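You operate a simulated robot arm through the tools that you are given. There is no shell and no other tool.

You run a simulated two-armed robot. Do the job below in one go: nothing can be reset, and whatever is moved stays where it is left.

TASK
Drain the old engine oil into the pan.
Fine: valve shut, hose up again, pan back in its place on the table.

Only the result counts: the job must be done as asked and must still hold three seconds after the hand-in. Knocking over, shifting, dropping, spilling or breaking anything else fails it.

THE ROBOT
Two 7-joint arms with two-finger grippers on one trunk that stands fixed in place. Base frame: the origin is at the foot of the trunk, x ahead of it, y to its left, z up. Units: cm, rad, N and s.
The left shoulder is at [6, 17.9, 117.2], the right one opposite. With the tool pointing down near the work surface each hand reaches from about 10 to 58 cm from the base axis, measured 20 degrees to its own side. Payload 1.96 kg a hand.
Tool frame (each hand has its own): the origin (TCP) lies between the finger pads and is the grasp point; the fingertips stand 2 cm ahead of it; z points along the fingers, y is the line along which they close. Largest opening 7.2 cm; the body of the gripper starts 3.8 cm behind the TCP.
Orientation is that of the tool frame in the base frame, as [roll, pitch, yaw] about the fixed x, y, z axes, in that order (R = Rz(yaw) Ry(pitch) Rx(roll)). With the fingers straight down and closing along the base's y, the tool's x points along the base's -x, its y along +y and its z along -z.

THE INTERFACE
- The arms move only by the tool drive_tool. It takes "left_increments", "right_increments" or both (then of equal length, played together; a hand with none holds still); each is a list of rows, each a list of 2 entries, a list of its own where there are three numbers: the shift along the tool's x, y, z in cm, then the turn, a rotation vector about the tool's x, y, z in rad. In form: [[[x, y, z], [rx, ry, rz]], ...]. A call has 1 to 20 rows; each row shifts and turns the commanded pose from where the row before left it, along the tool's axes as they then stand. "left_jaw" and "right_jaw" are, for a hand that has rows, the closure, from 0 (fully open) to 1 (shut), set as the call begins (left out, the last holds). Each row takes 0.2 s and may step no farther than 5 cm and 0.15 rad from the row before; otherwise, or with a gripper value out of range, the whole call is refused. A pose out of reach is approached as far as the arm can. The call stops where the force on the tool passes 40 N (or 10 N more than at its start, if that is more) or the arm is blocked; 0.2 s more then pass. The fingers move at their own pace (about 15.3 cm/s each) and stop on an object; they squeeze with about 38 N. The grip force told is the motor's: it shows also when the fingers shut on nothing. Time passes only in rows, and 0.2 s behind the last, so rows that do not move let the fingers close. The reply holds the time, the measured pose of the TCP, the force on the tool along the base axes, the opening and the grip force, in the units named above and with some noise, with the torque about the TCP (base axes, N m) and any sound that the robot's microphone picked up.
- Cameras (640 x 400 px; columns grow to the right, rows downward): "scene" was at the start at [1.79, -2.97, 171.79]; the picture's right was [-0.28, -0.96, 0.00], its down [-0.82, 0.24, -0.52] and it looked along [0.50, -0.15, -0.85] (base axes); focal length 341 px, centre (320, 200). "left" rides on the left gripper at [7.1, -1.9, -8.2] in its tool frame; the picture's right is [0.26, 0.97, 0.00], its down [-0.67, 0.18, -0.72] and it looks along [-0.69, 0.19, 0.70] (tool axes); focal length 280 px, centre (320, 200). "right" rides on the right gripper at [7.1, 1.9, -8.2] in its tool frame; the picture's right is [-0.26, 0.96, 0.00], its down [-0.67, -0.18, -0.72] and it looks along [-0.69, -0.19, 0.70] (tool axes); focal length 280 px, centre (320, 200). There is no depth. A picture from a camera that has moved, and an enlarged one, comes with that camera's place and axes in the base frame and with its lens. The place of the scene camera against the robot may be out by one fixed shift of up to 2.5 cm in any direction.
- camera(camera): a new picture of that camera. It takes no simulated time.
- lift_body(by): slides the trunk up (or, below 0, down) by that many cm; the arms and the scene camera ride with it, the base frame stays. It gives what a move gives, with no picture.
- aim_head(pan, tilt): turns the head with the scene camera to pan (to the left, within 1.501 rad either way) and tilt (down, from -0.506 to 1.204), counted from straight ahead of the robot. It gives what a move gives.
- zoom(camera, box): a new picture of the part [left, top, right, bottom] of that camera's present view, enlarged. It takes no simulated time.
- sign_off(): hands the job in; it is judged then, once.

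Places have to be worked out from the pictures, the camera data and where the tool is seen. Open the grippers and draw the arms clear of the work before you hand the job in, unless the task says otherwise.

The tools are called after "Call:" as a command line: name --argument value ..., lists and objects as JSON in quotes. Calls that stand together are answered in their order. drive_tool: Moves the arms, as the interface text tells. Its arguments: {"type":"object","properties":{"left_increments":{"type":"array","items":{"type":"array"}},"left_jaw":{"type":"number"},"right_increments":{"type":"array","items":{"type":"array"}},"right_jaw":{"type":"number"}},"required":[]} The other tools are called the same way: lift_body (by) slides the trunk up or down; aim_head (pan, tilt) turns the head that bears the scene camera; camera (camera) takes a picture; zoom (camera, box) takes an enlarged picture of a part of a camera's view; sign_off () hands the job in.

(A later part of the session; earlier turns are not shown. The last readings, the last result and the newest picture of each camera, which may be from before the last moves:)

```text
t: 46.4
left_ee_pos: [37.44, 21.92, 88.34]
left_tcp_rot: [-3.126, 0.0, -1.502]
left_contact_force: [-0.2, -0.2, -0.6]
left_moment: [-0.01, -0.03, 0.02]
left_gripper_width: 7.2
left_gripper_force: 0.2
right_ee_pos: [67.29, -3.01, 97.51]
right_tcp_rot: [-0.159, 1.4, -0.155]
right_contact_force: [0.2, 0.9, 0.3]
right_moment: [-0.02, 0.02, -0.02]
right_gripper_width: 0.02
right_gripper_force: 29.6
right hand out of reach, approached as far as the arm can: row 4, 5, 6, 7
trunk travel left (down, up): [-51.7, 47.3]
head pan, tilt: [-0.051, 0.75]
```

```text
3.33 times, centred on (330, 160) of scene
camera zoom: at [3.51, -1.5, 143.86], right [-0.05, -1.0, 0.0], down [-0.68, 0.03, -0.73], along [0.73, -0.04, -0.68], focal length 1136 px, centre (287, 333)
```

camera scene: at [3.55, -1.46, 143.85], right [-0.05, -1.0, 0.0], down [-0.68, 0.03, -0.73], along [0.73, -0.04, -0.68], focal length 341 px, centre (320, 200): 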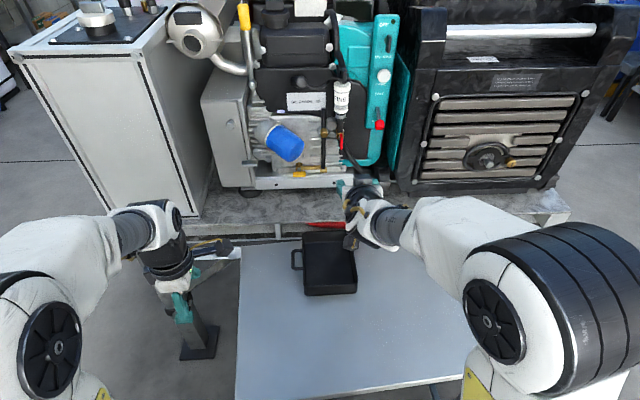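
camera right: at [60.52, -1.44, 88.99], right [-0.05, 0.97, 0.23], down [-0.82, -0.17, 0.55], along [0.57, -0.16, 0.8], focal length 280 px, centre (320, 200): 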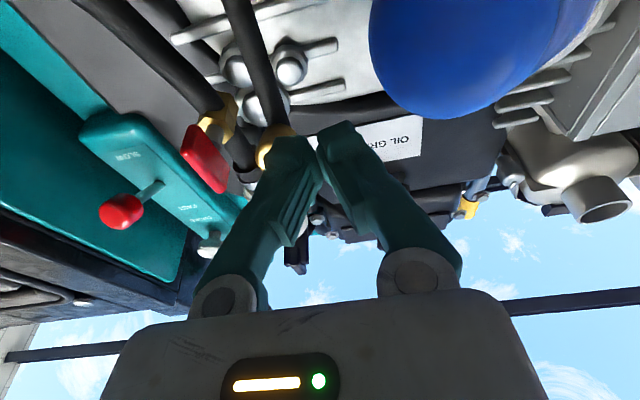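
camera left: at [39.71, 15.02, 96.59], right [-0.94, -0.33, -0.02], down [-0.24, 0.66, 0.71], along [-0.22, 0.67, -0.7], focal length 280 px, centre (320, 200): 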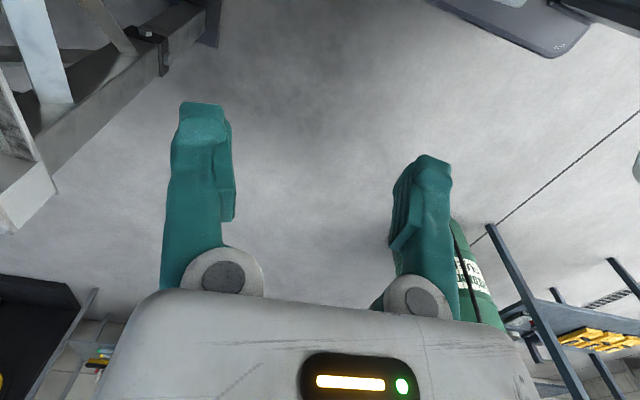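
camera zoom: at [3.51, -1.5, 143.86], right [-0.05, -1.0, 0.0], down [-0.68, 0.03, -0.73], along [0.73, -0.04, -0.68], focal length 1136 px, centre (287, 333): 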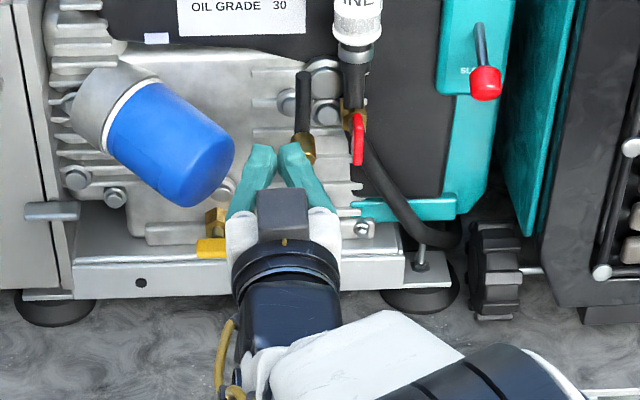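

The last rows were out of reach, and the fingers slipped off the knob; the hose stayed where it was, leaning about 20 degrees forward, held by its friction. I back the hand out, then pitch it down for a grip near the hose's tip.

Call:
drive_tool --right_increments '[[[0, 0, -2], [0, 0, 0]], [[0, 0, -2], [0, 0, 0]], [[0, 0, -2], [0, 0, 0]], [[0, 0, -2], [0, 0, 0]]]'

Call:
drive_tool --right_increments '[[[0, 0, 0], [0, 0.1414, 0]], [[0, 0, 0], [0, 0.1414, 0]], [[0, 0, 0], [0, 0.1414, 0]], [[0, 0, 0], [0, 0.1414, 0]], [[0, 0, 0], [0, 0.1414, 0]], [[0, 0, 0], [0, 0.1414, 0]], [[0, 0, 0], [0, 0.1414, 0]]]' --right_jaw 0.6

Call:
camera --camera "right"

Call:
camera --camera "scene"

```text
t: 47.4
left_ee_pos: [37.38, 21.89, 88.31]
left_tcp_rot: [-3.123, -0.003, -1.5]
left_contact_force: [-0.6, 1.6, 0.1]
left_moment: [-0.02, 0.0, 0.02]
left_gripper_width: 7.19
left_gripper_force: 0.0
right_ee_pos: [62.75, -0.73, 99.91]
right_tcp_rot: [-0.163, 1.399, -0.16]
right_contact_force: [-0.3, 0.3, -0.6]
right_moment: [0.0, -0.02, 0.0]
right_gripper_width: 0.01
right_gripper_force: 29.5
right hand out of reach, approached as far as the arm can: row 1, 2, 3, 4
trunk travel left (down, up): [-51.7, 47.3]
head pan, tilt: [-0.051, 0.75]
```

```text
t: 49.0
left_ee_pos: [37.49, 21.93, 88.34]
left_tcp_rot: [-3.126, -0.004, -1.501]
left_contact_force: [0.2, -0.2, -0.1]
left_moment: [0.04, 0.0, 0.0]
left_gripper_width: 7.18
left_gripper_force: 0.1
right_ee_pos: [62.74, -0.71, 99.97]
right_tcp_rot: [-3.107, 0.753, -3.113]
right_contact_force: [-0.6, 0.5, -0.4]
right_moment: [0.01, 0.01, 0.02]
right_gripper_width: 2.88
right_gripper_force: 0.0
trunk travel left (down, up): [-51.7, 47.3]
head pan, tilt: [-0.051, 0.75]
```

```text
taken
camera right: at [52.11, 1.11, 100.95], right [0.19, 0.97, 0.15], down [0.0, -0.16, 0.99], along [0.98, -0.18, -0.03], focal length 280 px, centre (320, 200)
```

right: 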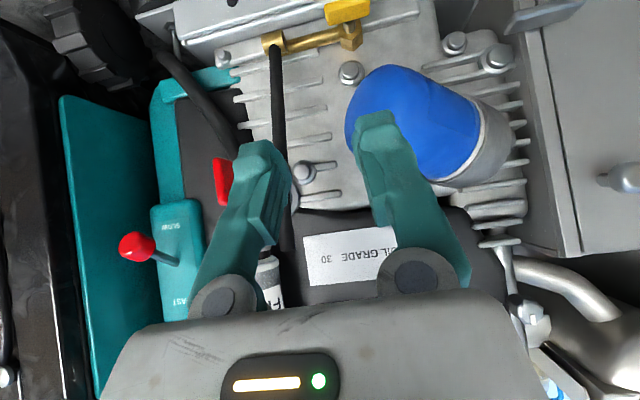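

```text
taken
camera scene: at [3.57, -1.45, 143.85], right [-0.05, -1.0, 0.0], down [-0.68, 0.03, -0.73], along [0.73, -0.04, -0.68], focal length 341 px, centre (320, 200)
```

scene: 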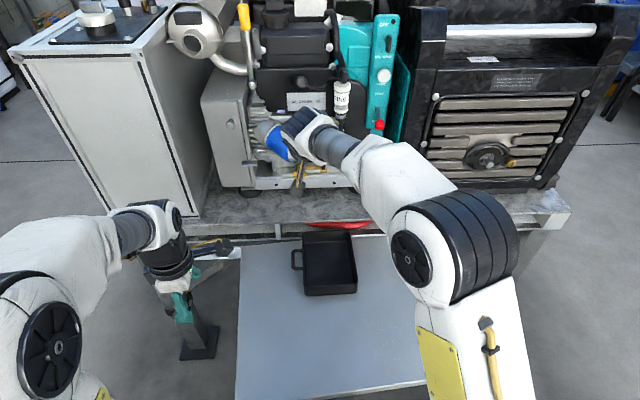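

Good clearance. I shift the hand right to the hose's line and look for the tip between the fingers.

Call:
drive_tool --right_increments '[[[0.3, -1.5, -0.3], [0, 0, 0]], [[0, -1.5, 0], [0, 0, 0]], [[0, -1.4, 0], [0, 0, 0]]]'

Call:
camera --camera "right"

Call:
zoom --camera "scene" --box '[250, 60, 410, 180]'

```text
t: 49.8
left_ee_pos: [37.4, 21.9, 88.36]
left_tcp_rot: [-3.124, -0.003, -1.502]
left_contact_force: [0.1, 0.3, 0.0]
left_moment: [-0.01, -0.03, -0.01]
left_gripper_width: 7.2
left_gripper_force: 0.0
right_ee_pos: [62.28, -5.47, 100.02]
right_tcp_rot: [-3.105, 0.754, -3.113]
right_contact_force: [0.0, 0.0, 0.6]
right_moment: [0.0, 0.01, 0.03]
right_gripper_width: 2.84
right_gripper_force: 0.1
trunk travel left (down, up): [-51.7, 47.3]
head pan, tilt: [-0.051, 0.75]
```

```text
taken
camera right: at [51.66, -3.39, 101.03], right [0.19, 0.97, 0.15], down [0.0, -0.16, 0.99], along [0.98, -0.19, -0.03], focal length 280 px, centre (320, 200)
```

right: 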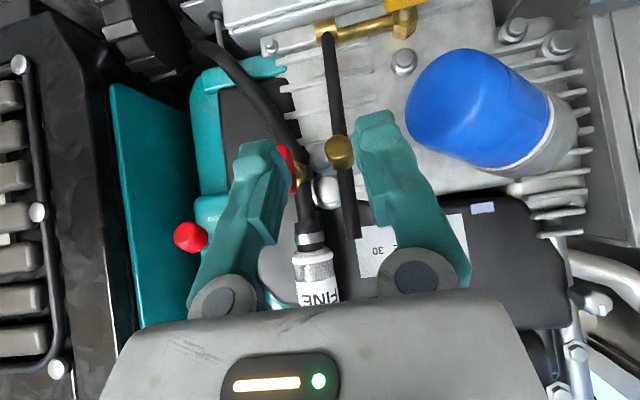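

```text
3.33 times, centred on (330, 120) of scene
camera zoom: at [3.51, -1.5, 143.85], right [-0.05, -1.0, 0.0], down [-0.68, 0.03, -0.73], along [0.73, -0.04, -0.68], focal length 1136 px, centre (287, 467)
```

zoom: 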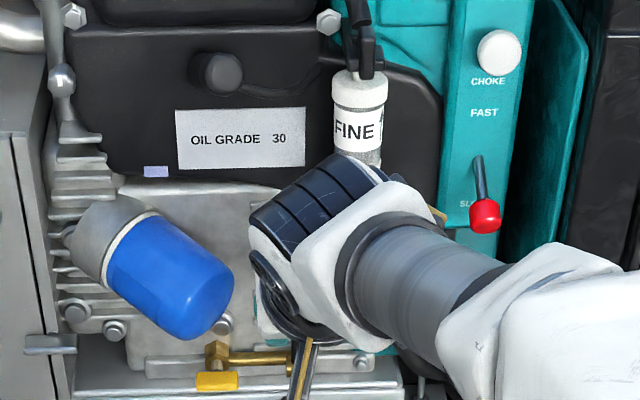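

Measured from this view the hose leans about 15 degrees, tip near (70, -5.3, 103). I narrow the jaw to 2.2 cm and move in to straddle the top end; first half the way.

Call:
drive_tool --right_increments '[[[-1.77, 0.05, 1.08], [0, 0, 0]], [[-1.77, 0.05, 1.08], [0, 0, 0]]]' --right_jaw 0.694

Call:
camera --camera "right"

Call:
zoom --camera "right" --box '[220, 100, 440, 300]'

```text
t: 50.4
left_ee_pos: [37.4, 22.03, 88.31]
left_tcp_rot: [-3.125, -0.002, -1.5]
left_contact_force: [0.4, -0.6, 0.1]
left_moment: [0.01, 0.0, -0.02]
left_gripper_width: 7.19
left_gripper_force: 0.1
right_ee_pos: [66.39, -5.18, 100.67]
right_tcp_rot: [-3.105, 0.751, -3.111]
right_contact_force: [0.8, 0.7, 0.5]
right_moment: [0.0, 0.02, 0.0]
right_gripper_width: 2.2
right_gripper_force: 0.0
trunk travel left (down, up): [-51.7, 47.3]
head pan, tilt: [-0.051, 0.75]
```

```text
taken
camera right: at [55.72, -3.23, 101.72], right [0.19, 0.97, 0.15], down [0.0, -0.16, 0.99], along [0.98, -0.18, -0.03], focal length 280 px, centre (320, 200)
```

right: 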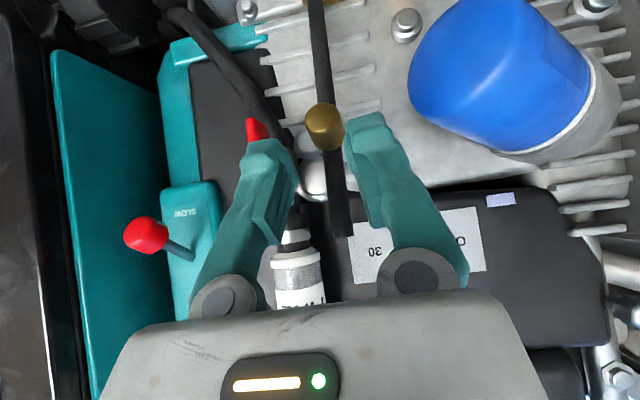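

```text
2.00 times, centred on (330, 200) of right
camera zoom: at [55.72, -3.23, 101.72], right [0.19, 0.97, 0.15], down [0.0, -0.16, 0.99], along [0.98, -0.18, -0.03], focal length 561 px, centre (300, 200)
```

zoom: 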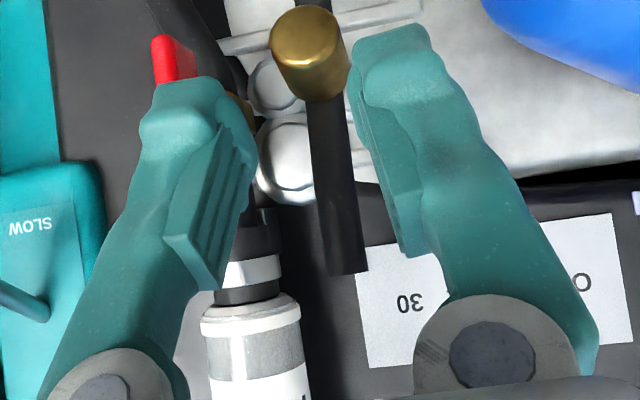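

The hose lies nearly on the hand's centre line (about 0.2 cm left). I correct that and go the rest of the way.

Call:
drive_tool --right_increments '[[[-0.9, 0.1, 0.54], [0, 0, 0]], [[-0.9, 0.1, 0.54], [0, 0, 0]], [[-0.9, 0.03, 0.54], [0, 0, 0]], [[-0.85, 0.03, 0.52], [0, 0, 0]]]'

Call:
camera --camera "right"

Call:
zoom --camera "right" --box '[220, 100, 440, 300]'

```text
t: 51.4
left_ee_pos: [37.41, 22.02, 88.32]
left_tcp_rot: [-3.123, -0.004, -1.502]
left_contact_force: [0.6, 0.3, -0.2]
left_moment: [0.04, -0.03, -0.01]
left_gripper_width: 7.19
left_gripper_force: 0.1
right_ee_pos: [70.29, -4.8, 101.76]
right_tcp_rot: [-3.105, 0.754, -3.113]
right_contact_force: [-0.1, -0.3, 0.2]
right_moment: [0.01, 0.02, 0.02]
right_gripper_width: 2.21
right_gripper_force: 0.0
trunk travel left (down, up): [-51.7, 47.3]
head pan, tilt: [-0.051, 0.75]
```

```text
taken
camera right: at [59.82, -2.98, 102.76], right [0.19, 0.97, 0.15], down [0.0, -0.16, 0.99], along [0.98, -0.19, -0.03], focal length 280 px, centre (320, 200)
```

right: 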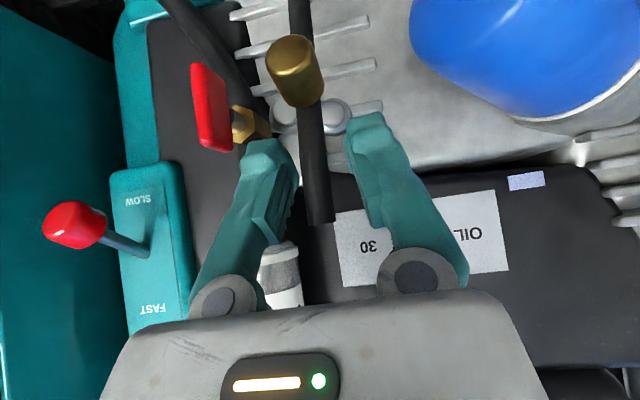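

```text
2.00 times, centred on (330, 200) of right
camera zoom: at [59.82, -2.98, 102.76], right [0.19, 0.97, 0.15], down [0.0, -0.16, 0.99], along [0.98, -0.19, -0.03], focal length 561 px, centre (300, 200)
```

zoom: 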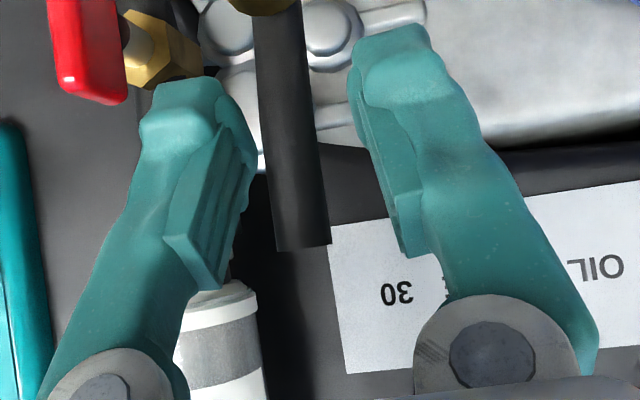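

The hose end is between the fingers, tip about 1.3 cm above the TCP. I shift 0.2 cm right and close.

Call:
drive_tool --right_increments '[[[0, -0.2, 0], [0, 0, 0]]]'

Call:
drive_tool --right_increments '[[[0, 0, 0], [0, 0, 0]], [[0, 0, 0], [0, 0, 0]], [[0, 0, 0], [0, 0, 0]]]' --right_jaw 1

Call:
zoom --camera "right" --box '[220, 100, 440, 300]'

```text
t: 51.8
left_ee_pos: [37.42, 21.94, 88.41]
left_tcp_rot: [-3.125, -0.002, -1.5]
left_contact_force: [-0.2, -0.5, -0.3]
left_moment: [-0.01, -0.04, 0.02]
left_gripper_width: 7.2
left_gripper_force: 0.2
right_ee_pos: [70.33, -5.03, 101.73]
right_tcp_rot: [-3.105, 0.754, -3.113]
right_contact_force: [0.1, 0.0, -0.2]
right_moment: [-0.01, -0.04, 0.01]
right_gripper_width: 2.2
right_gripper_force: 0.1
trunk travel left (down, up): [-51.7, 47.3]
head pan, tilt: [-0.051, 0.75]
```

```text
t: 52.6
left_ee_pos: [37.42, 22.06, 88.36]
left_tcp_rot: [-3.124, -0.002, -1.501]
left_contact_force: [0.0, -0.4, -0.2]
left_moment: [-0.01, -0.03, 0.0]
left_gripper_width: 7.18
left_gripper_force: 0.1
right_ee_pos: [70.39, -4.94, 101.78]
right_tcp_rot: [-3.105, 0.753, -3.113]
right_contact_force: [-1.5, 2.0, -1.9]
right_moment: [0.03, 0.23, 0.03]
right_gripper_width: 0.93
right_gripper_force: 36.7
trunk travel left (down, up): [-51.7, 47.3]
head pan, tilt: [-0.051, 0.75]
```

```text
2.00 times, centred on (330, 200) of right
camera zoom: at [59.81, -3.09, 102.75], right [0.19, 0.97, 0.15], down [0.0, -0.16, 0.99], along [0.98, -0.18, -0.03], focal length 561 px, centre (300, 200)
```

zoom: 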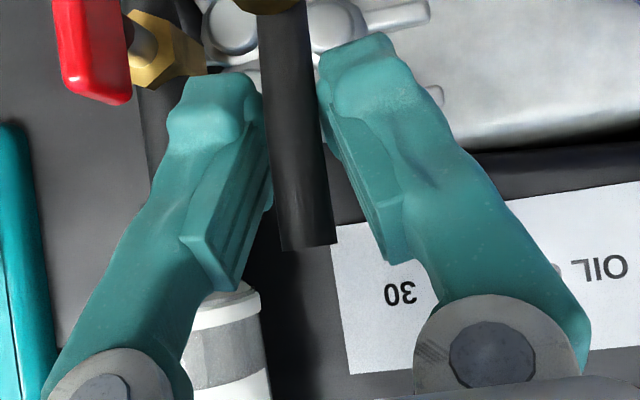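

The hose is gripped (0.93 cm). I swing it down along its arc around the elbow, first 40 degrees.

Call:
drive_tool --right_increments '[[[1.022, 0.01, -0.494], [0, 0, 0]], [[1.054, 0.015, -0.4215], [0, 0, 0]], [[1.081, 0.016, -0.347], [0, 0, 0]], [[1.102, 0.018, -0.271], [0, 0, 0]], [[1.118, 0.02, -0.193], [0, 0, 0]], [[1.129, 0.02, -0.115], [0, 0, 0]], [[1.134, 0.02, -0.036], [0, 0, 0]], [[1.134, 0.024, 0.044], [0, 0, 0]], [[1.128, 0.025, 0.123], [0, 0, 0]], [[1.117, 0.026, 0.201], [0, 0, 0]]]'

Call:
camera --camera "right"

Call:
camera --camera "scene"

```text
t: 54.8
left_ee_pos: [37.38, 21.99, 88.32]
left_tcp_rot: [-3.124, -0.004, -1.5]
left_contact_force: [0.1, 0.1, 0.0]
left_moment: [-0.01, -0.01, 0.01]
left_gripper_width: 7.19
left_gripper_force: 0.1
right_ee_pos: [61.34, -4.95, 95.26]
right_tcp_rot: [-3.105, 0.754, -3.114]
right_contact_force: [-0.4, -0.7, 0.4]
right_moment: [-0.02, 0.0, -0.03]
right_gripper_width: 0.02
right_gripper_force: 29.7
trunk travel left (down, up): [-51.7, 47.3]
head pan, tilt: [-0.051, 0.75]
```

```text
taken
camera right: at [50.65, -3.08, 96.3], right [0.19, 0.97, 0.15], down [0.0, -0.16, 0.99], along [0.98, -0.19, -0.03], focal length 280 px, centre (320, 200)
```

right: 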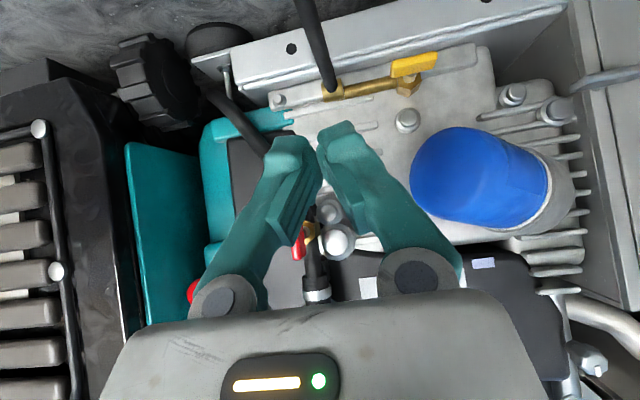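

```text
taken
camera scene: at [3.51, -1.45, 143.85], right [-0.05, -1.0, 0.0], down [-0.68, 0.03, -0.73], along [0.73, -0.04, -0.68], focal length 341 px, centre (320, 200)
```

scene: 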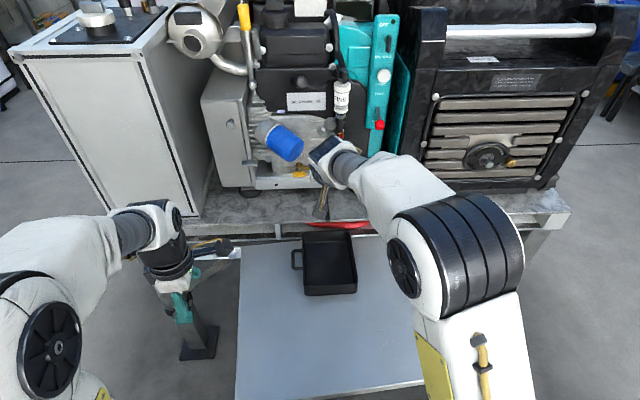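

The fingers slipped off and the hose swung down by itself toward the front. I raise and withdraw the hand to see where it rests.

Call:
drive_tool --right_increments '[[[-1, -2, -3], [0, 0, 0]], [[0, -3, -3], [0, 0, 0]], [[2, -4, 0], [0, 0, 0]], [[2, -4, 0], [0, 0, 0]], [[2, -4, 0], [0, 0, 0]]]' --right_jaw 0.5

Call:
camera --camera "scene"

Call:
zoom --camera "scene" --box '[250, 120, 410, 310]'

Call:
camera --camera "right"

```text
t: 56.0
left_ee_pos: [37.29, 21.99, 88.44]
left_tcp_rot: [-3.124, -0.002, -1.501]
left_contact_force: [0.3, -0.5, -0.1]
left_moment: [-0.01, 0.01, 0.0]
left_gripper_width: 7.22
left_gripper_force: 0.1
right_ee_pos: [53.64, -22.26, 96.7]
right_tcp_rot: [-3.107, 0.753, -3.116]
right_contact_force: [1.0, 0.0, -1.4]
right_moment: [0.04, 0.01, -0.03]
right_gripper_width: 3.62
right_gripper_force: 0.0
trunk travel left (down, up): [-51.7, 47.3]
head pan, tilt: [-0.051, 0.75]
```

```text
taken
camera scene: at [3.52, -1.55, 143.85], right [-0.05, -1.0, 0.0], down [-0.68, 0.04, -0.73], along [0.73, -0.04, -0.68], focal length 341 px, centre (320, 200)
```

scene: 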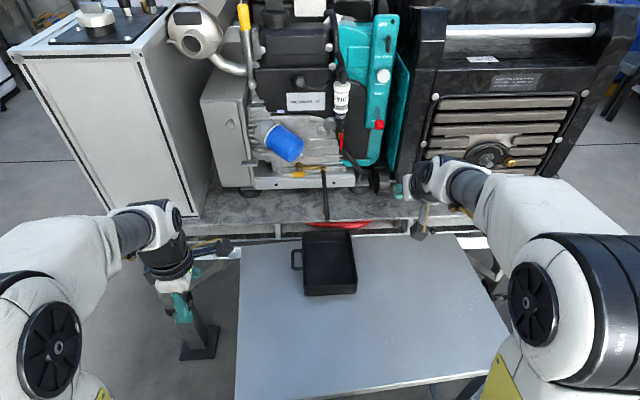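

```text
2.11 times, centred on (330, 215) of scene
camera zoom: at [3.52, -1.55, 143.85], right [-0.05, -1.0, 0.0], down [-0.68, 0.04, -0.73], along [0.73, -0.04, -0.68], focal length 717 px, centre (299, 168)
```

zoom: 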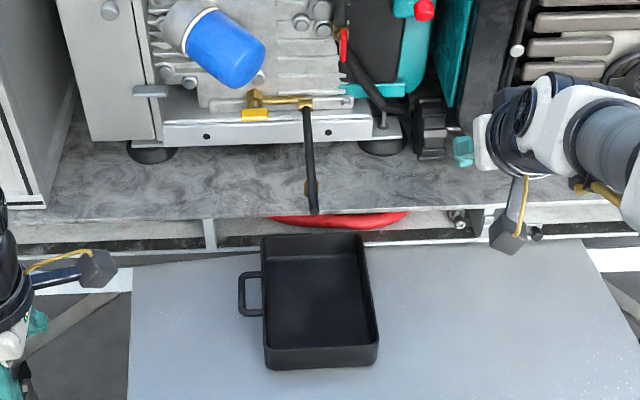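

```text
taken
camera right: at [43.0, -20.29, 97.78], right [0.19, 0.97, 0.15], down [0.0, -0.16, 0.99], along [0.98, -0.19, -0.03], focal length 280 px, centre (320, 200)
```

right: 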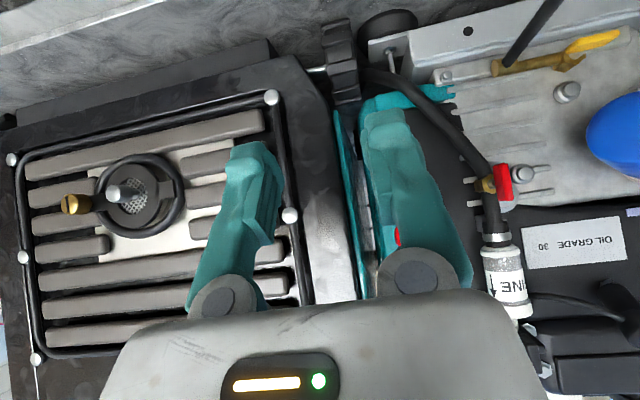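

The hose now rests about horizontal, tip near (57.4, -5.2, 84.5), above the pan's middle. I check for any oil already running and look at the valve lever closely.

Call:
zoom --camera "scene" --box '[290, 155, 360, 245]'

Call:
zoom --camera "scene" --box '[280, 150, 340, 190]'

```text
4.44 times, centred on (325, 200) of scene
camera zoom: at [3.52, -1.55, 143.85], right [-0.05, -1.0, 0.0], down [-0.68, 0.04, -0.73], along [0.73, -0.04, -0.68], focal length 1514 px, centre (298, 200)
```

zoom: 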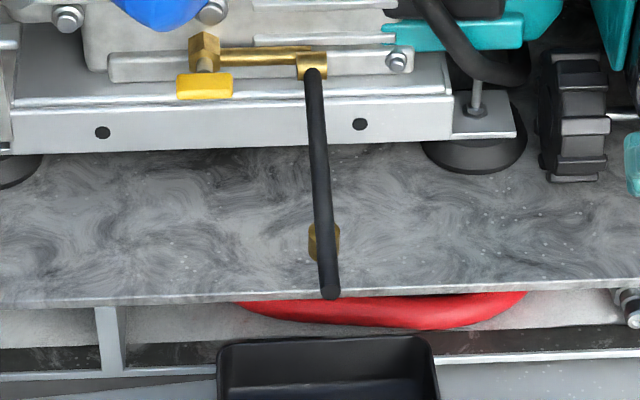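

```text
10.00 times, centred on (310, 170) of scene
camera zoom: at [3.52, -1.55, 143.85], right [-0.05, -1.0, 0.0], down [-0.68, 0.04, -0.73], along [0.73, -0.04, -0.68], focal length 3407 px, centre (420, 500)
```

zoom: 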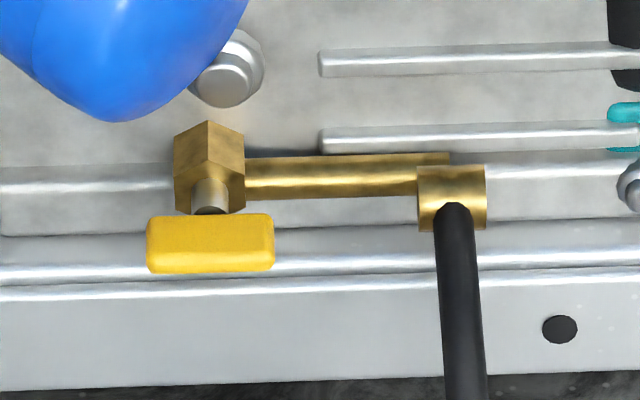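

No oil is running with the hose down, so the yellow valve is shut with its lever horizontal. Now the left hand will work the valve: I turn it back to forward yaw while the right hand backs away.

Call:
drive_tool --left_increments '[[[0, 0, 0], [0, 0, 0.149]], [[0, 0, 0], [0, 0, 0.149]], [[0, 0, 0], [0, 0, 0.149]], [[0, 0, 0], [0, 0, 0.149]], [[0, 0, 0], [0, 0, 0.149]], [[0, 0, 0], [0, 0, 0.149]], [[0, 0, 0], [0, 0, 0.149]], [[0, 0, 0], [0, 0, 0.149]], [[0, 0, 0], [0, 0, 0.149]], [[0, 0, 0], [0, 0, 0.149]], [[0, 0, 0], [0, 0, 0.149]]]' --right_increments '[[[0.83, -0.7, -0.665], [0, 0, 0]], [[0.83, -0.7, -0.665], [0, 0, 0]], [[0.83, -0.7, -0.665], [0, 0, 0]], [[0.83, -0.7, -0.665], [0, 0, 0]], [[0.83, -0.7, -0.665], [0, 0, 0]], [[0.83, -0.7, -0.665], [0, 0, 0]], [[0.83, -0.7, -0.665], [0, 0, 0]], [[0.83, -0.7, -0.665], [0, 0, 0]], [[0.83, -0.7, -0.665], [0, 0, 0]], [[0.83, -0.7, -0.665], [0, 0, 0]], [[0.83, -0.7, -0.665], [0, 0, 0]]]'

```text
t: 58.4
left_ee_pos: [37.38, 21.97, 88.21]
left_tcp_rot: [-3.141, 0.016, 3.139]
left_contact_force: [0.4, -0.4, 0.6]
left_moment: [-0.01, -0.01, 0.01]
left_gripper_width: 7.19
left_gripper_force: 0.0
right_ee_pos: [41.89, -29.97, 96.08]
right_tcp_rot: [-3.105, 0.755, -3.114]
right_contact_force: [-0.1, 0.1, 0.5]
right_moment: [-0.01, 0.0, -0.01]
right_gripper_width: 3.6
right_gripper_force: 0.1
trunk travel left (down, up): [-51.7, 47.3]
head pan, tilt: [-0.051, 0.75]
```

Left hand is straight again. I pitch it forward and bring it in front of the valve area at a safe distance and height.

Call:
drive_tool --left_increments '[[[0, 0, 0], [0, -0.14, 0]], [[0, 0, 0], [0, -0.14, 0]], [[0, 0, 0], [0, -0.14, 0]], [[0, 0, 0], [0, -0.14, 0]], [[-3.34, -2.4, 0.74], [0, 0, 0]], [[-3.34, -2.4, 0.74], [0, 0, 0]], [[-3.34, -2.4, 0.74], [0, 0, 0]], [[-3.34, -2.4, 0.74], [0, 0, 0]], [[-3.34, -2.4, 0.74], [0, 0, 0]], [[0, 0, 0], [0, -0.14, 0]], [[0, 0, 0], [0, -0.14, 0]], [[0, 0, 0], [0, -0.14, 0]]]' --left_jaw 0.25

Call:
camera --camera "left"

Call:
camera --camera "scene"

```text
t: 61.0
left_ee_pos: [54.27, 10.32, 92.16]
left_tcp_rot: [-3.12, 0.885, -3.12]
left_contact_force: [-0.2, 0.4, 1.0]
left_moment: [0.0, 0.04, -0.04]
left_gripper_width: 5.4
left_gripper_force: 0.2
left hand out of reach, approached as far as the arm can: row 4, 12
right_ee_pos: [42.01, -29.95, 96.07]
right_tcp_rot: [-3.108, 0.754, -3.113]
right_contact_force: [0.7, 0.7, 0.9]
right_moment: [0.02, -0.04, -0.01]
right_gripper_width: 3.6
right_gripper_force: 0.1
trunk travel left (down, up): [-51.7, 47.3]
head pan, tilt: [-0.051, 0.75]
```

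```text
taken
camera left: at [43.46, 8.26, 91.83], right [-0.17, 0.96, -0.22], down [-0.13, 0.2, 0.97], along [0.98, 0.19, 0.09], focal length 280 px, centre (320, 200)
```

left: 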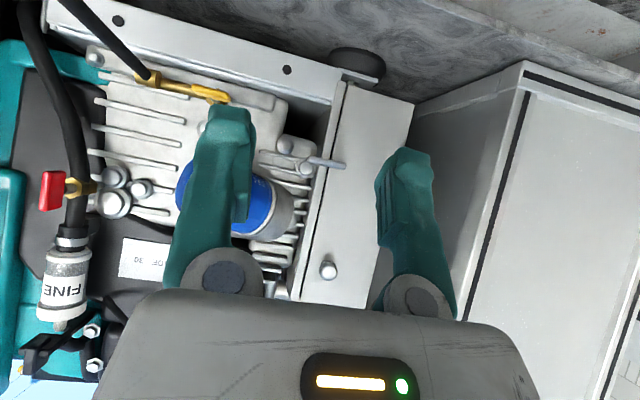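

```text
taken
camera scene: at [3.53, -1.58, 143.85], right [-0.05, -1.0, 0.0], down [-0.68, 0.04, -0.73], along [0.73, -0.04, -0.68], focal length 341 px, centre (320, 200)
```

scene: 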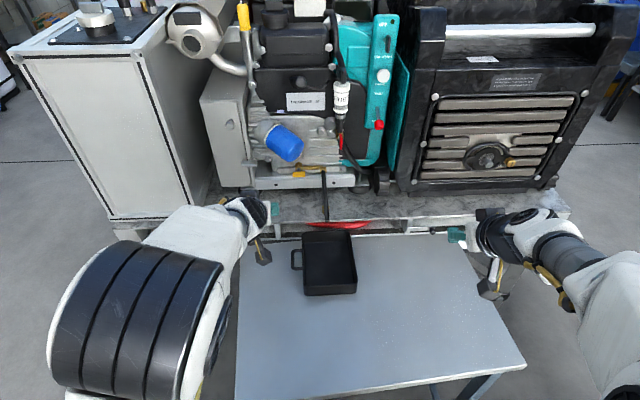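

I advance the left hand toward the valve and add more forward pitch.

Call:
drive_tool --left_increments '[[[-1.25, -2.1, 2.1], [0, 0, 0]], [[-1.25, -2.1, 2.1], [0, 0, 0]], [[-1.25, -2.1, 2.1], [0, 0, 0]], [[-1.25, -2.1, 2.1], [0, 0, 0]], [[0, 0, 0], [0, -0.12, 0]], [[0, 0, 0], [0, -0.12, 0]], [[0, 0, 0], [0, -0.12, 0]]]'

Call:
camera --camera "left"

Call:
zoom --camera "scene" --box '[250, 120, 370, 220]'

```text
t: 62.6
left_ee_pos: [64.16, 1.83, 94.34]
left_tcp_rot: [-3.132, 1.36, -3.132]
left_contact_force: [0.7, -0.4, -0.2]
left_moment: [0.03, -0.04, 0.02]
left_gripper_width: 5.41
left_gripper_force: 0.0
right_ee_pos: [41.83, -30.0, 96.13]
right_tcp_rot: [-3.105, 0.753, -3.115]
right_contact_force: [-0.3, 0.1, -0.7]
right_moment: [0.01, -0.01, 0.0]
right_gripper_width: 3.57
right_gripper_force: 0.2
trunk travel left (down, up): [-51.7, 47.3]
head pan, tilt: [-0.051, 0.75]
```

```text
taken
camera left: at [54.69, -0.21, 89.12], right [-0.06, 0.96, -0.26], down [-0.56, 0.18, 0.81], along [0.83, 0.19, 0.53], focal length 280 px, centre (320, 200)
```

left: 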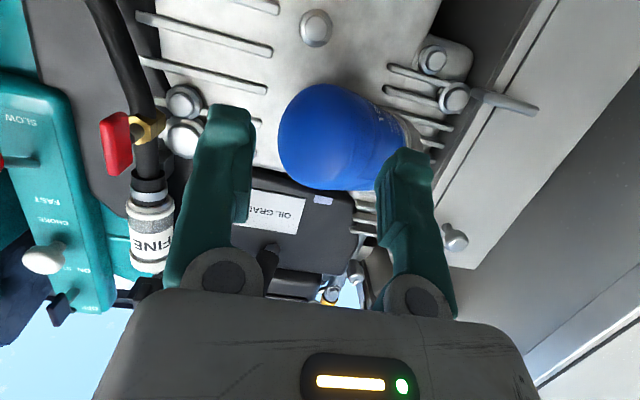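

```text
4.00 times, centred on (310, 170) of scene
camera zoom: at [3.51, -1.51, 143.85], right [-0.05, -1.0, 0.0], down [-0.68, 0.04, -0.73], along [0.73, -0.04, -0.68], focal length 1363 px, centre (360, 320)
```

zoom: 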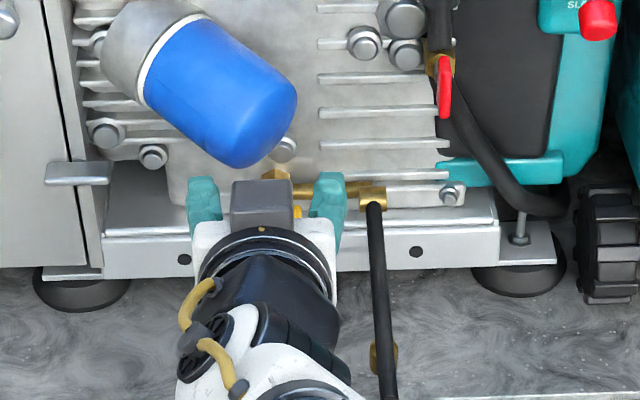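

The tool is nearly level now but sits at z 94, near the blue filter's nose. I lower it to z 87 before going in.

Call:
drive_tool --left_increments '[[[2.2, -0.13, -0.5], [0, 0, 0]], [[2.5, -0.13, 0.4], [0, 0, 0]], [[2.5, -0.13, 0.5], [0, 0, 0]]]'

Call:
camera --camera "left"

Call:
zoom --camera "scene" --box '[250, 120, 370, 220]'

```text
t: 63.4
left_ee_pos: [63.01, 1.15, 87.2]
left_tcp_rot: [-3.132, 1.356, -3.131]
left_contact_force: [0.3, 0.4, -0.6]
left_moment: [-0.01, -0.02, 0.01]
left_gripper_width: 5.37
left_gripper_force: 0.2
right_ee_pos: [42.02, -29.97, 96.12]
right_tcp_rot: [-3.106, 0.753, -3.114]
right_contact_force: [-0.1, -0.7, 0.1]
right_moment: [-0.02, 0.0, 0.01]
right_gripper_width: 3.59
right_gripper_force: 0.0
trunk travel left (down, up): [-51.7, 47.3]
head pan, tilt: [-0.051, 0.75]
```

```text
taken
camera left: at [53.58, -0.77, 82.0], right [-0.06, 0.96, -0.26], down [-0.56, 0.18, 0.81], along [0.83, 0.19, 0.53], focal length 280 px, centre (320, 200)
```

left: 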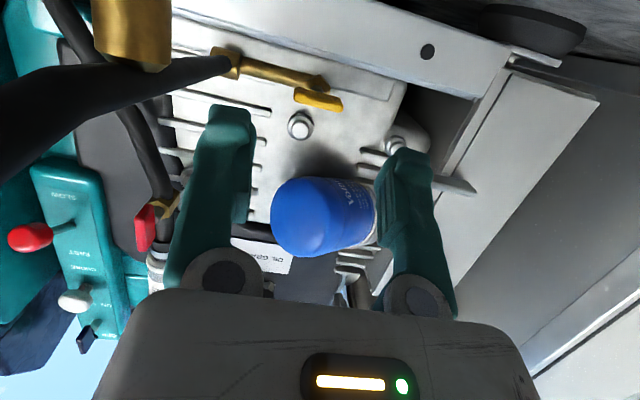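

```text
4.00 times, centred on (310, 170) of scene
camera zoom: at [3.54, -1.49, 143.85], right [-0.05, -1.0, 0.0], down [-0.68, 0.03, -0.73], along [0.73, -0.04, -0.68], focal length 1363 px, centre (360, 320)
```

zoom: 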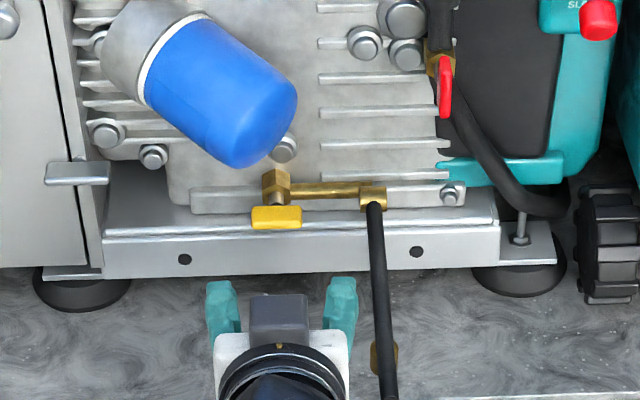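

The lever triangulates at (72.7, 1.42, 86.4) from this camera as well. I line up and go in, stopping about 2 cm short.

Call:
drive_tool --left_increments '[[[-0.255, 0.068, 1.58], [0, 0, 0]], [[-0.255, 0.068, 1.58], [0, 0, 0]], [[-0.255, 0.068, 1.58], [0, 0, 0]], [[-0.255, 0.068, 1.58], [0, 0, 0]]]'

Call:
camera --camera "left"

Call:
zoom --camera "scene" --box '[260, 130, 360, 200]'

```text
t: 64.4
left_ee_pos: [69.52, 1.73, 86.79]
left_tcp_rot: [-3.133, 1.357, -3.132]
left_contact_force: [-0.9, -0.4, -0.6]
left_moment: [-0.01, -0.02, 0.01]
left_gripper_width: 5.41
left_gripper_force: 0.1
right_ee_pos: [41.99, -29.96, 96.09]
right_tcp_rot: [-3.105, 0.754, -3.113]
right_contact_force: [-0.3, 0.6, 0.0]
right_moment: [0.0, 0.01, -0.01]
right_gripper_width: 3.6
right_gripper_force: 0.0
trunk travel left (down, up): [-51.7, 47.3]
head pan, tilt: [-0.051, 0.75]
```

```text
taken
camera left: at [60.0, -0.27, 81.62], right [-0.06, 0.96, -0.26], down [-0.56, 0.18, 0.81], along [0.83, 0.19, 0.53], focal length 280 px, centre (320, 200)
```

left: 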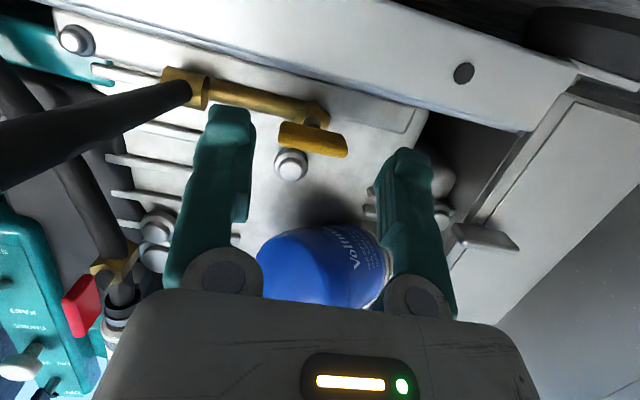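

```text
5.71 times, centred on (310, 165) of scene
camera zoom: at [3.56, -1.45, 143.85], right [-0.05, -1.0, 0.0], down [-0.68, 0.03, -0.73], along [0.73, -0.04, -0.68], focal length 1947 px, centre (377, 400)
```

zoom: 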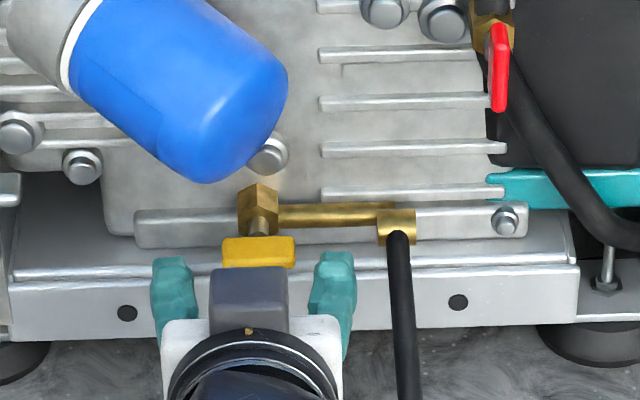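

The lever is centred at y 1.42 while the hand is at 1.73. I correct and move the last 1.9 cm so the fingers straddle the lever's ends.

Call:
drive_tool --left_increments '[[[-0.1, -0.3, 0.3], [0, 0, 0]], [[-0.1, 0, 0.5], [0, 0, 0]], [[-0.1, 0, 0.5], [0, 0, 0]], [[-0.1, 0, 0.5], [0, 0, 0]]]'

Call:
camera --camera "left"

Call:
zoom --camera "scene" --box '[260, 130, 360, 200]'

```text
t: 65.4
left_ee_pos: [71.48, 1.39, 86.89]
left_tcp_rot: [-3.136, 1.359, -3.135]
left_contact_force: [0.4, -0.7, -0.7]
left_moment: [-0.01, -0.02, 0.0]
left_gripper_width: 5.39
left_gripper_force: 0.0
right_ee_pos: [41.91, -29.95, 96.16]
right_tcp_rot: [-3.105, 0.755, -3.113]
right_contact_force: [-0.3, -0.4, 0.0]
right_moment: [0.0, 0.01, 0.0]
right_gripper_width: 3.59
right_gripper_force: 0.1
trunk travel left (down, up): [-51.7, 47.3]
head pan, tilt: [-0.051, 0.75]
```

```text
taken
camera left: at [61.86, -0.59, 81.68], right [-0.06, 0.96, -0.26], down [-0.56, 0.18, 0.81], along [0.83, 0.19, 0.53], focal length 280 px, centre (320, 200)
```

left: 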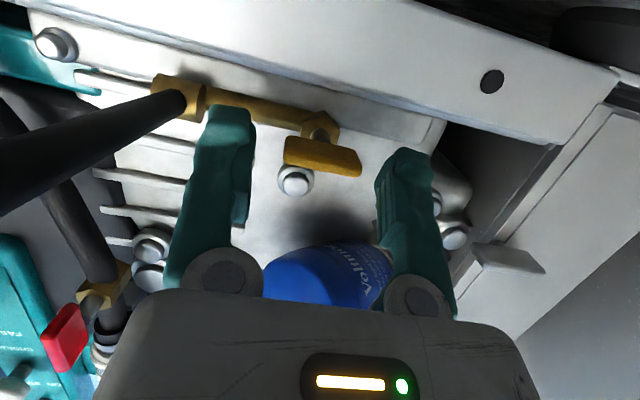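

```text
5.71 times, centred on (310, 165) of scene
camera zoom: at [3.53, -1.46, 143.85], right [-0.05, -1.0, 0.0], down [-0.68, 0.03, -0.73], along [0.73, -0.04, -0.68], focal length 1947 px, centre (377, 400)
```

zoom: 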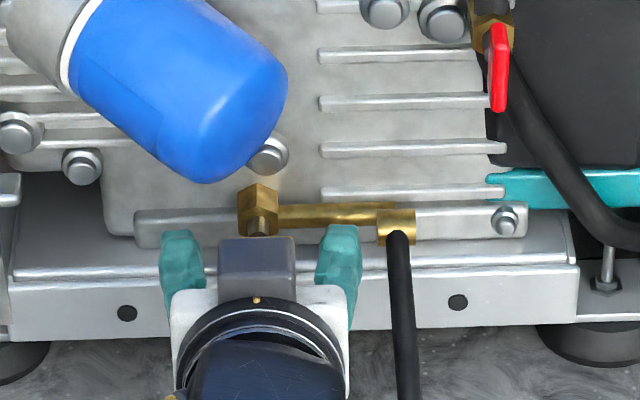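

The lever is centred between the fingers. I close on its ends.

Call:
drive_tool --left_increments '[[[0, 0, 0], [0, 0, 0]], [[0, 0, 0], [0, 0, 0]], [[0, 0, 0], [0, 0, 0]]]' --left_jaw 1

Call:
zoom --camera "left" --box '[160, 60, 480, 260]'

```text
t: 66.2
left_ee_pos: [71.39, 1.43, 86.86]
left_tcp_rot: [-3.13, 1.359, -3.13]
left_contact_force: [1.9, 4.3, 1.2]
left_moment: [0.01, 0.03, 0.09]
left_gripper_width: 3.33
left_gripper_force: 40.0
right_ee_pos: [41.91, -29.8, 96.22]
right_tcp_rot: [-3.107, 0.753, -3.111]
right_contact_force: [0.5, -0.1, -0.1]
right_moment: [0.01, 0.0, 0.0]
right_gripper_width: 3.59
right_gripper_force: 0.1
trunk travel left (down, up): [-51.7, 47.3]
head pan, tilt: [-0.051, 0.75]
```

```text
2.00 times, centred on (320, 160) of left
camera zoom: at [61.87, -0.5, 81.68], right [-0.06, 0.96, -0.26], down [-0.56, 0.18, 0.81], along [0.83, 0.19, 0.53], focal length 561 px, centre (320, 280)
```

zoom: 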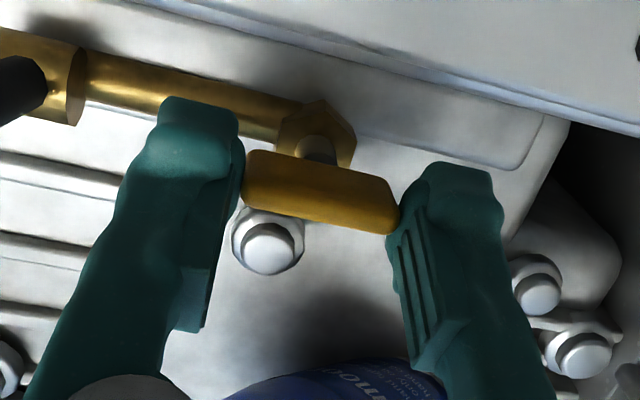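

Gripped at 3.33 cm. I try a small clockwise turn (seen from the robot) of 0.1 rad about the stem and read the torque.

Call:
drive_tool --left_increments '[[[-0.003, -0.046, 0], [-0.021, 0, 0.0978]], [[0, 0, 0], [0, 0, 0]]]'

Call:
zoom --camera "left" --box '[160, 60, 480, 260]'

```text
t: 66.8
left_ee_pos: [71.37, 1.54, 86.85]
left_tcp_rot: [2.712, 1.336, 2.725]
left_contact_force: [0.9, 6.4, -2.6]
left_moment: [-0.66, 0.05, 0.12]
left_gripper_width: 3.37
left_gripper_force: 39.7
right_ee_pos: [41.94, -29.94, 96.2]
right_tcp_rot: [-3.103, 0.752, -3.111]
right_contact_force: [0.3, 0.5, -0.1]
right_moment: [-0.03, -0.04, 0.01]
right_gripper_width: 3.6
right_gripper_force: 0.1
trunk travel left (down, up): [-51.7, 47.3]
head pan, tilt: [-0.051, 0.75]
```

```text
2.00 times, centred on (320, 160) of left
camera zoom: at [61.86, 0.0, 81.44], right [-0.06, 0.99, -0.16], down [-0.55, 0.1, 0.83], along [0.83, 0.14, 0.54], focal length 561 px, centre (320, 280)
```

zoom: 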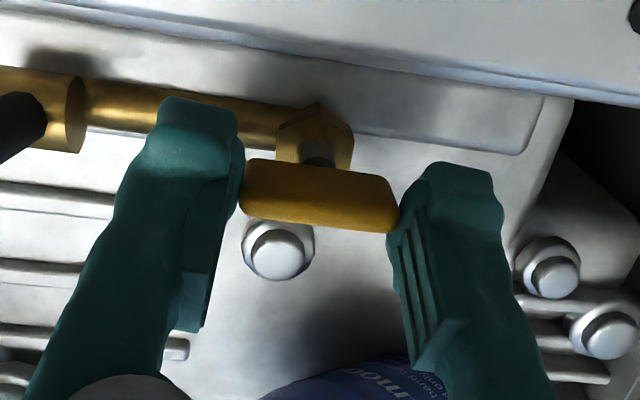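

The lever did not turn with the fingers and resists with 0.66 N m, so this looks like the stop side. I turn back and try the other way.

Call:
drive_tool --left_increments '[[[0.003, 0.046, 0], [0.021, 0, -0.0978]], [[0.003, 0.046, 0], [0.021, 0, -0.0978]], [[0, 0, 0], [0, 0, 0]]]'

Call:
zoom --camera "left" --box '[160, 60, 480, 260]'

```text
t: 67.6
left_ee_pos: [71.35, 1.53, 86.65]
left_tcp_rot: [-2.692, 1.331, -2.702]
left_contact_force: [2.7, 4.9, -6.0]
left_moment: [0.0, 0.08, 0.13]
left_gripper_width: 3.36
left_gripper_force: 40.0
right_ee_pos: [42.08, -29.86, 96.0]
right_tcp_rot: [-3.105, 0.75, -3.112]
right_contact_force: [0.4, 0.0, -0.4]
right_moment: [0.0, 0.01, 0.01]
right_gripper_width: 3.59
right_gripper_force: 0.1
trunk travel left (down, up): [-51.7, 47.3]
head pan, tilt: [-0.051, 0.75]
```

```text
2.00 times, centred on (320, 160) of left
camera zoom: at [61.85, -0.98, 81.84], right [-0.06, 0.93, -0.35], down [-0.55, 0.26, 0.79], along [0.83, 0.24, 0.5], focal length 561 px, centre (320, 280)
```

zoom: 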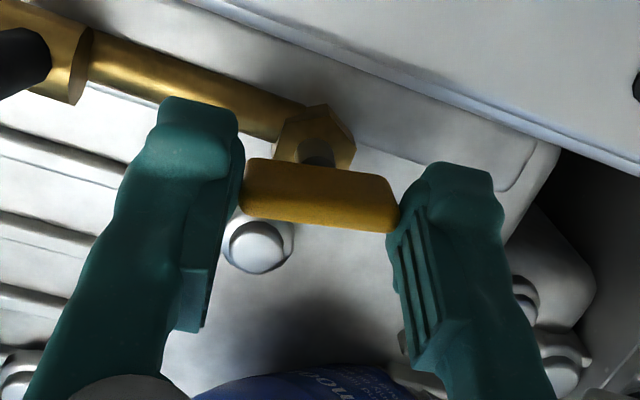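

The other way the lever turns freely with the fingers, about 10 degrees counter-clockwise so far. Turning on would bring the wrist camera into the hose, so I check for flow and then re-grip across the lever's thickness with the camera on the left.

Call:
zoom --camera "scene" --box '[250, 140, 380, 310]'

Call:
drive_tool --left_increments '[[[0, 0, 0], [0, 0, 0]], [[0, 0, 0], [0, 0, 0]]]' --left_jaw 0.3

Call:
zoom --camera "left" --box '[160, 60, 480, 260]'

```text
2.35 times, centred on (315, 225) of scene
camera zoom: at [3.67, -1.38, 143.84], right [-0.05, -1.0, 0.0], down [-0.68, 0.03, -0.73], along [0.73, -0.04, -0.68], focal length 802 px, centre (332, 141)
```

zoom: 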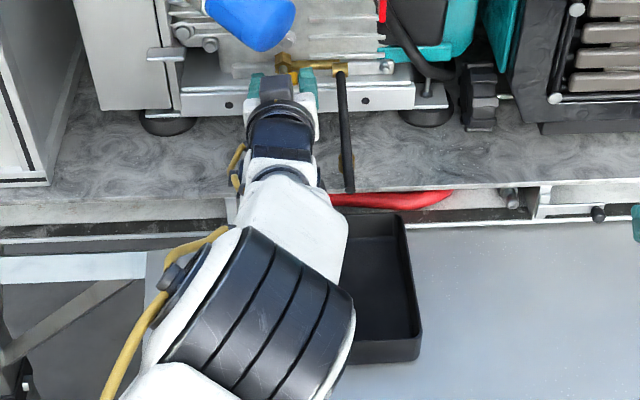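

```text
t: 68.2
left_ee_pos: [71.21, 1.42, 86.88]
left_tcp_rot: [-2.691, 1.335, -2.703]
left_contact_force: [0.2, 0.0, 0.2]
left_moment: [0.01, 0.02, 0.03]
left_gripper_width: 5.07
left_gripper_force: 0.1
right_ee_pos: [41.91, -30.04, 96.24]
right_tcp_rot: [-3.105, 0.754, -3.115]
right_contact_force: [0.5, -0.3, -0.9]
right_moment: [-0.03, 0.01, 0.03]
right_gripper_width: 3.61
right_gripper_force: 0.1
trunk travel left (down, up): [-51.7, 47.3]
head pan, tilt: [-0.051, 0.75]
```

```text
2.00 times, centred on (320, 160) of left
camera zoom: at [61.78, -1.08, 81.96], right [-0.06, 0.93, -0.35], down [-0.56, 0.26, 0.79], along [0.83, 0.24, 0.51], focal length 561 px, centre (320, 280)
```

zoom: 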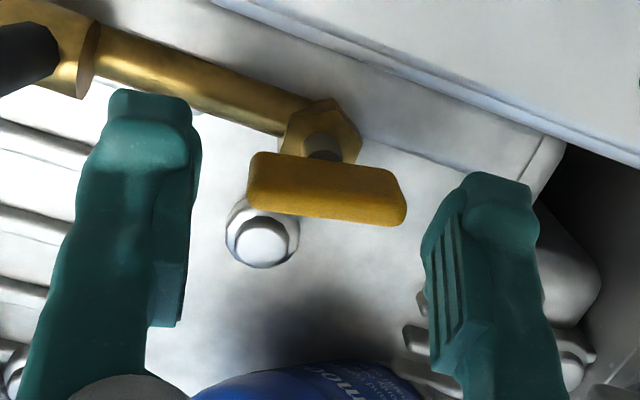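

No flow yet, and the lever stays where I left it. I back off 3.5 cm, level the tool, and roll it so the camera swings to the left side.

Call:
drive_tool --left_increments '[[[0, 0, -1.75], [0, 0, 0]], [[0, 0, -1.75], [0, 0, 0]], [[0, 0, 0], [0, -0.07, 0]], [[0, 0, 0], [0, -0.07, 0]], [[0, 0, 0], [0, 0, 0.14]], [[0, 0, 0], [0, 0, 0.14]], [[0, 0, 0], [0, 0, 0.14]], [[0, 0, 0], [0, 0, 0.14]]]' --left_jaw 0.5

Call:
zoom --camera "scene" --box '[250, 120, 370, 220]'

```text
t: 70.0
left_ee_pos: [67.78, 1.58, 87.67]
left_tcp_rot: [1.735, 1.104, 1.711]
left_contact_force: [-0.4, -0.1, 0.1]
left_moment: [-0.02, -0.04, 0.01]
left_gripper_width: 3.6
left_gripper_force: 0.2
right_ee_pos: [41.94, -29.91, 96.01]
right_tcp_rot: [-3.104, 0.756, -3.114]
right_contact_force: [-0.4, 0.2, 0.0]
right_moment: [0.01, 0.01, -0.02]
right_gripper_width: 3.62
right_gripper_force: 0.2
trunk travel left (down, up): [-51.7, 47.3]
head pan, tilt: [-0.051, 0.75]
```

```text
4.00 times, centred on (310, 170) of scene
camera zoom: at [3.52, -1.47, 143.85], right [-0.05, -1.0, 0.0], down [-0.68, 0.03, -0.73], along [0.73, -0.04, -0.68], focal length 1363 px, centre (360, 320)
```

zoom: 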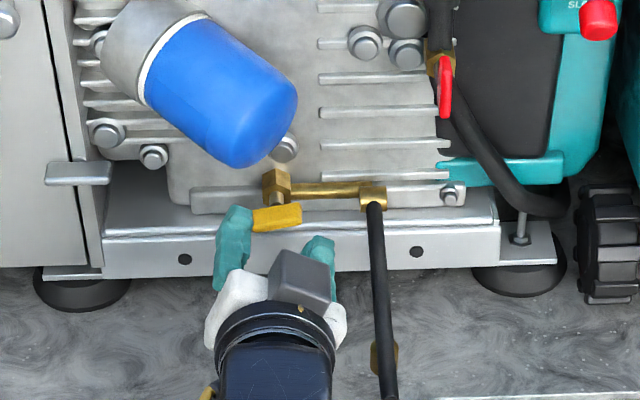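

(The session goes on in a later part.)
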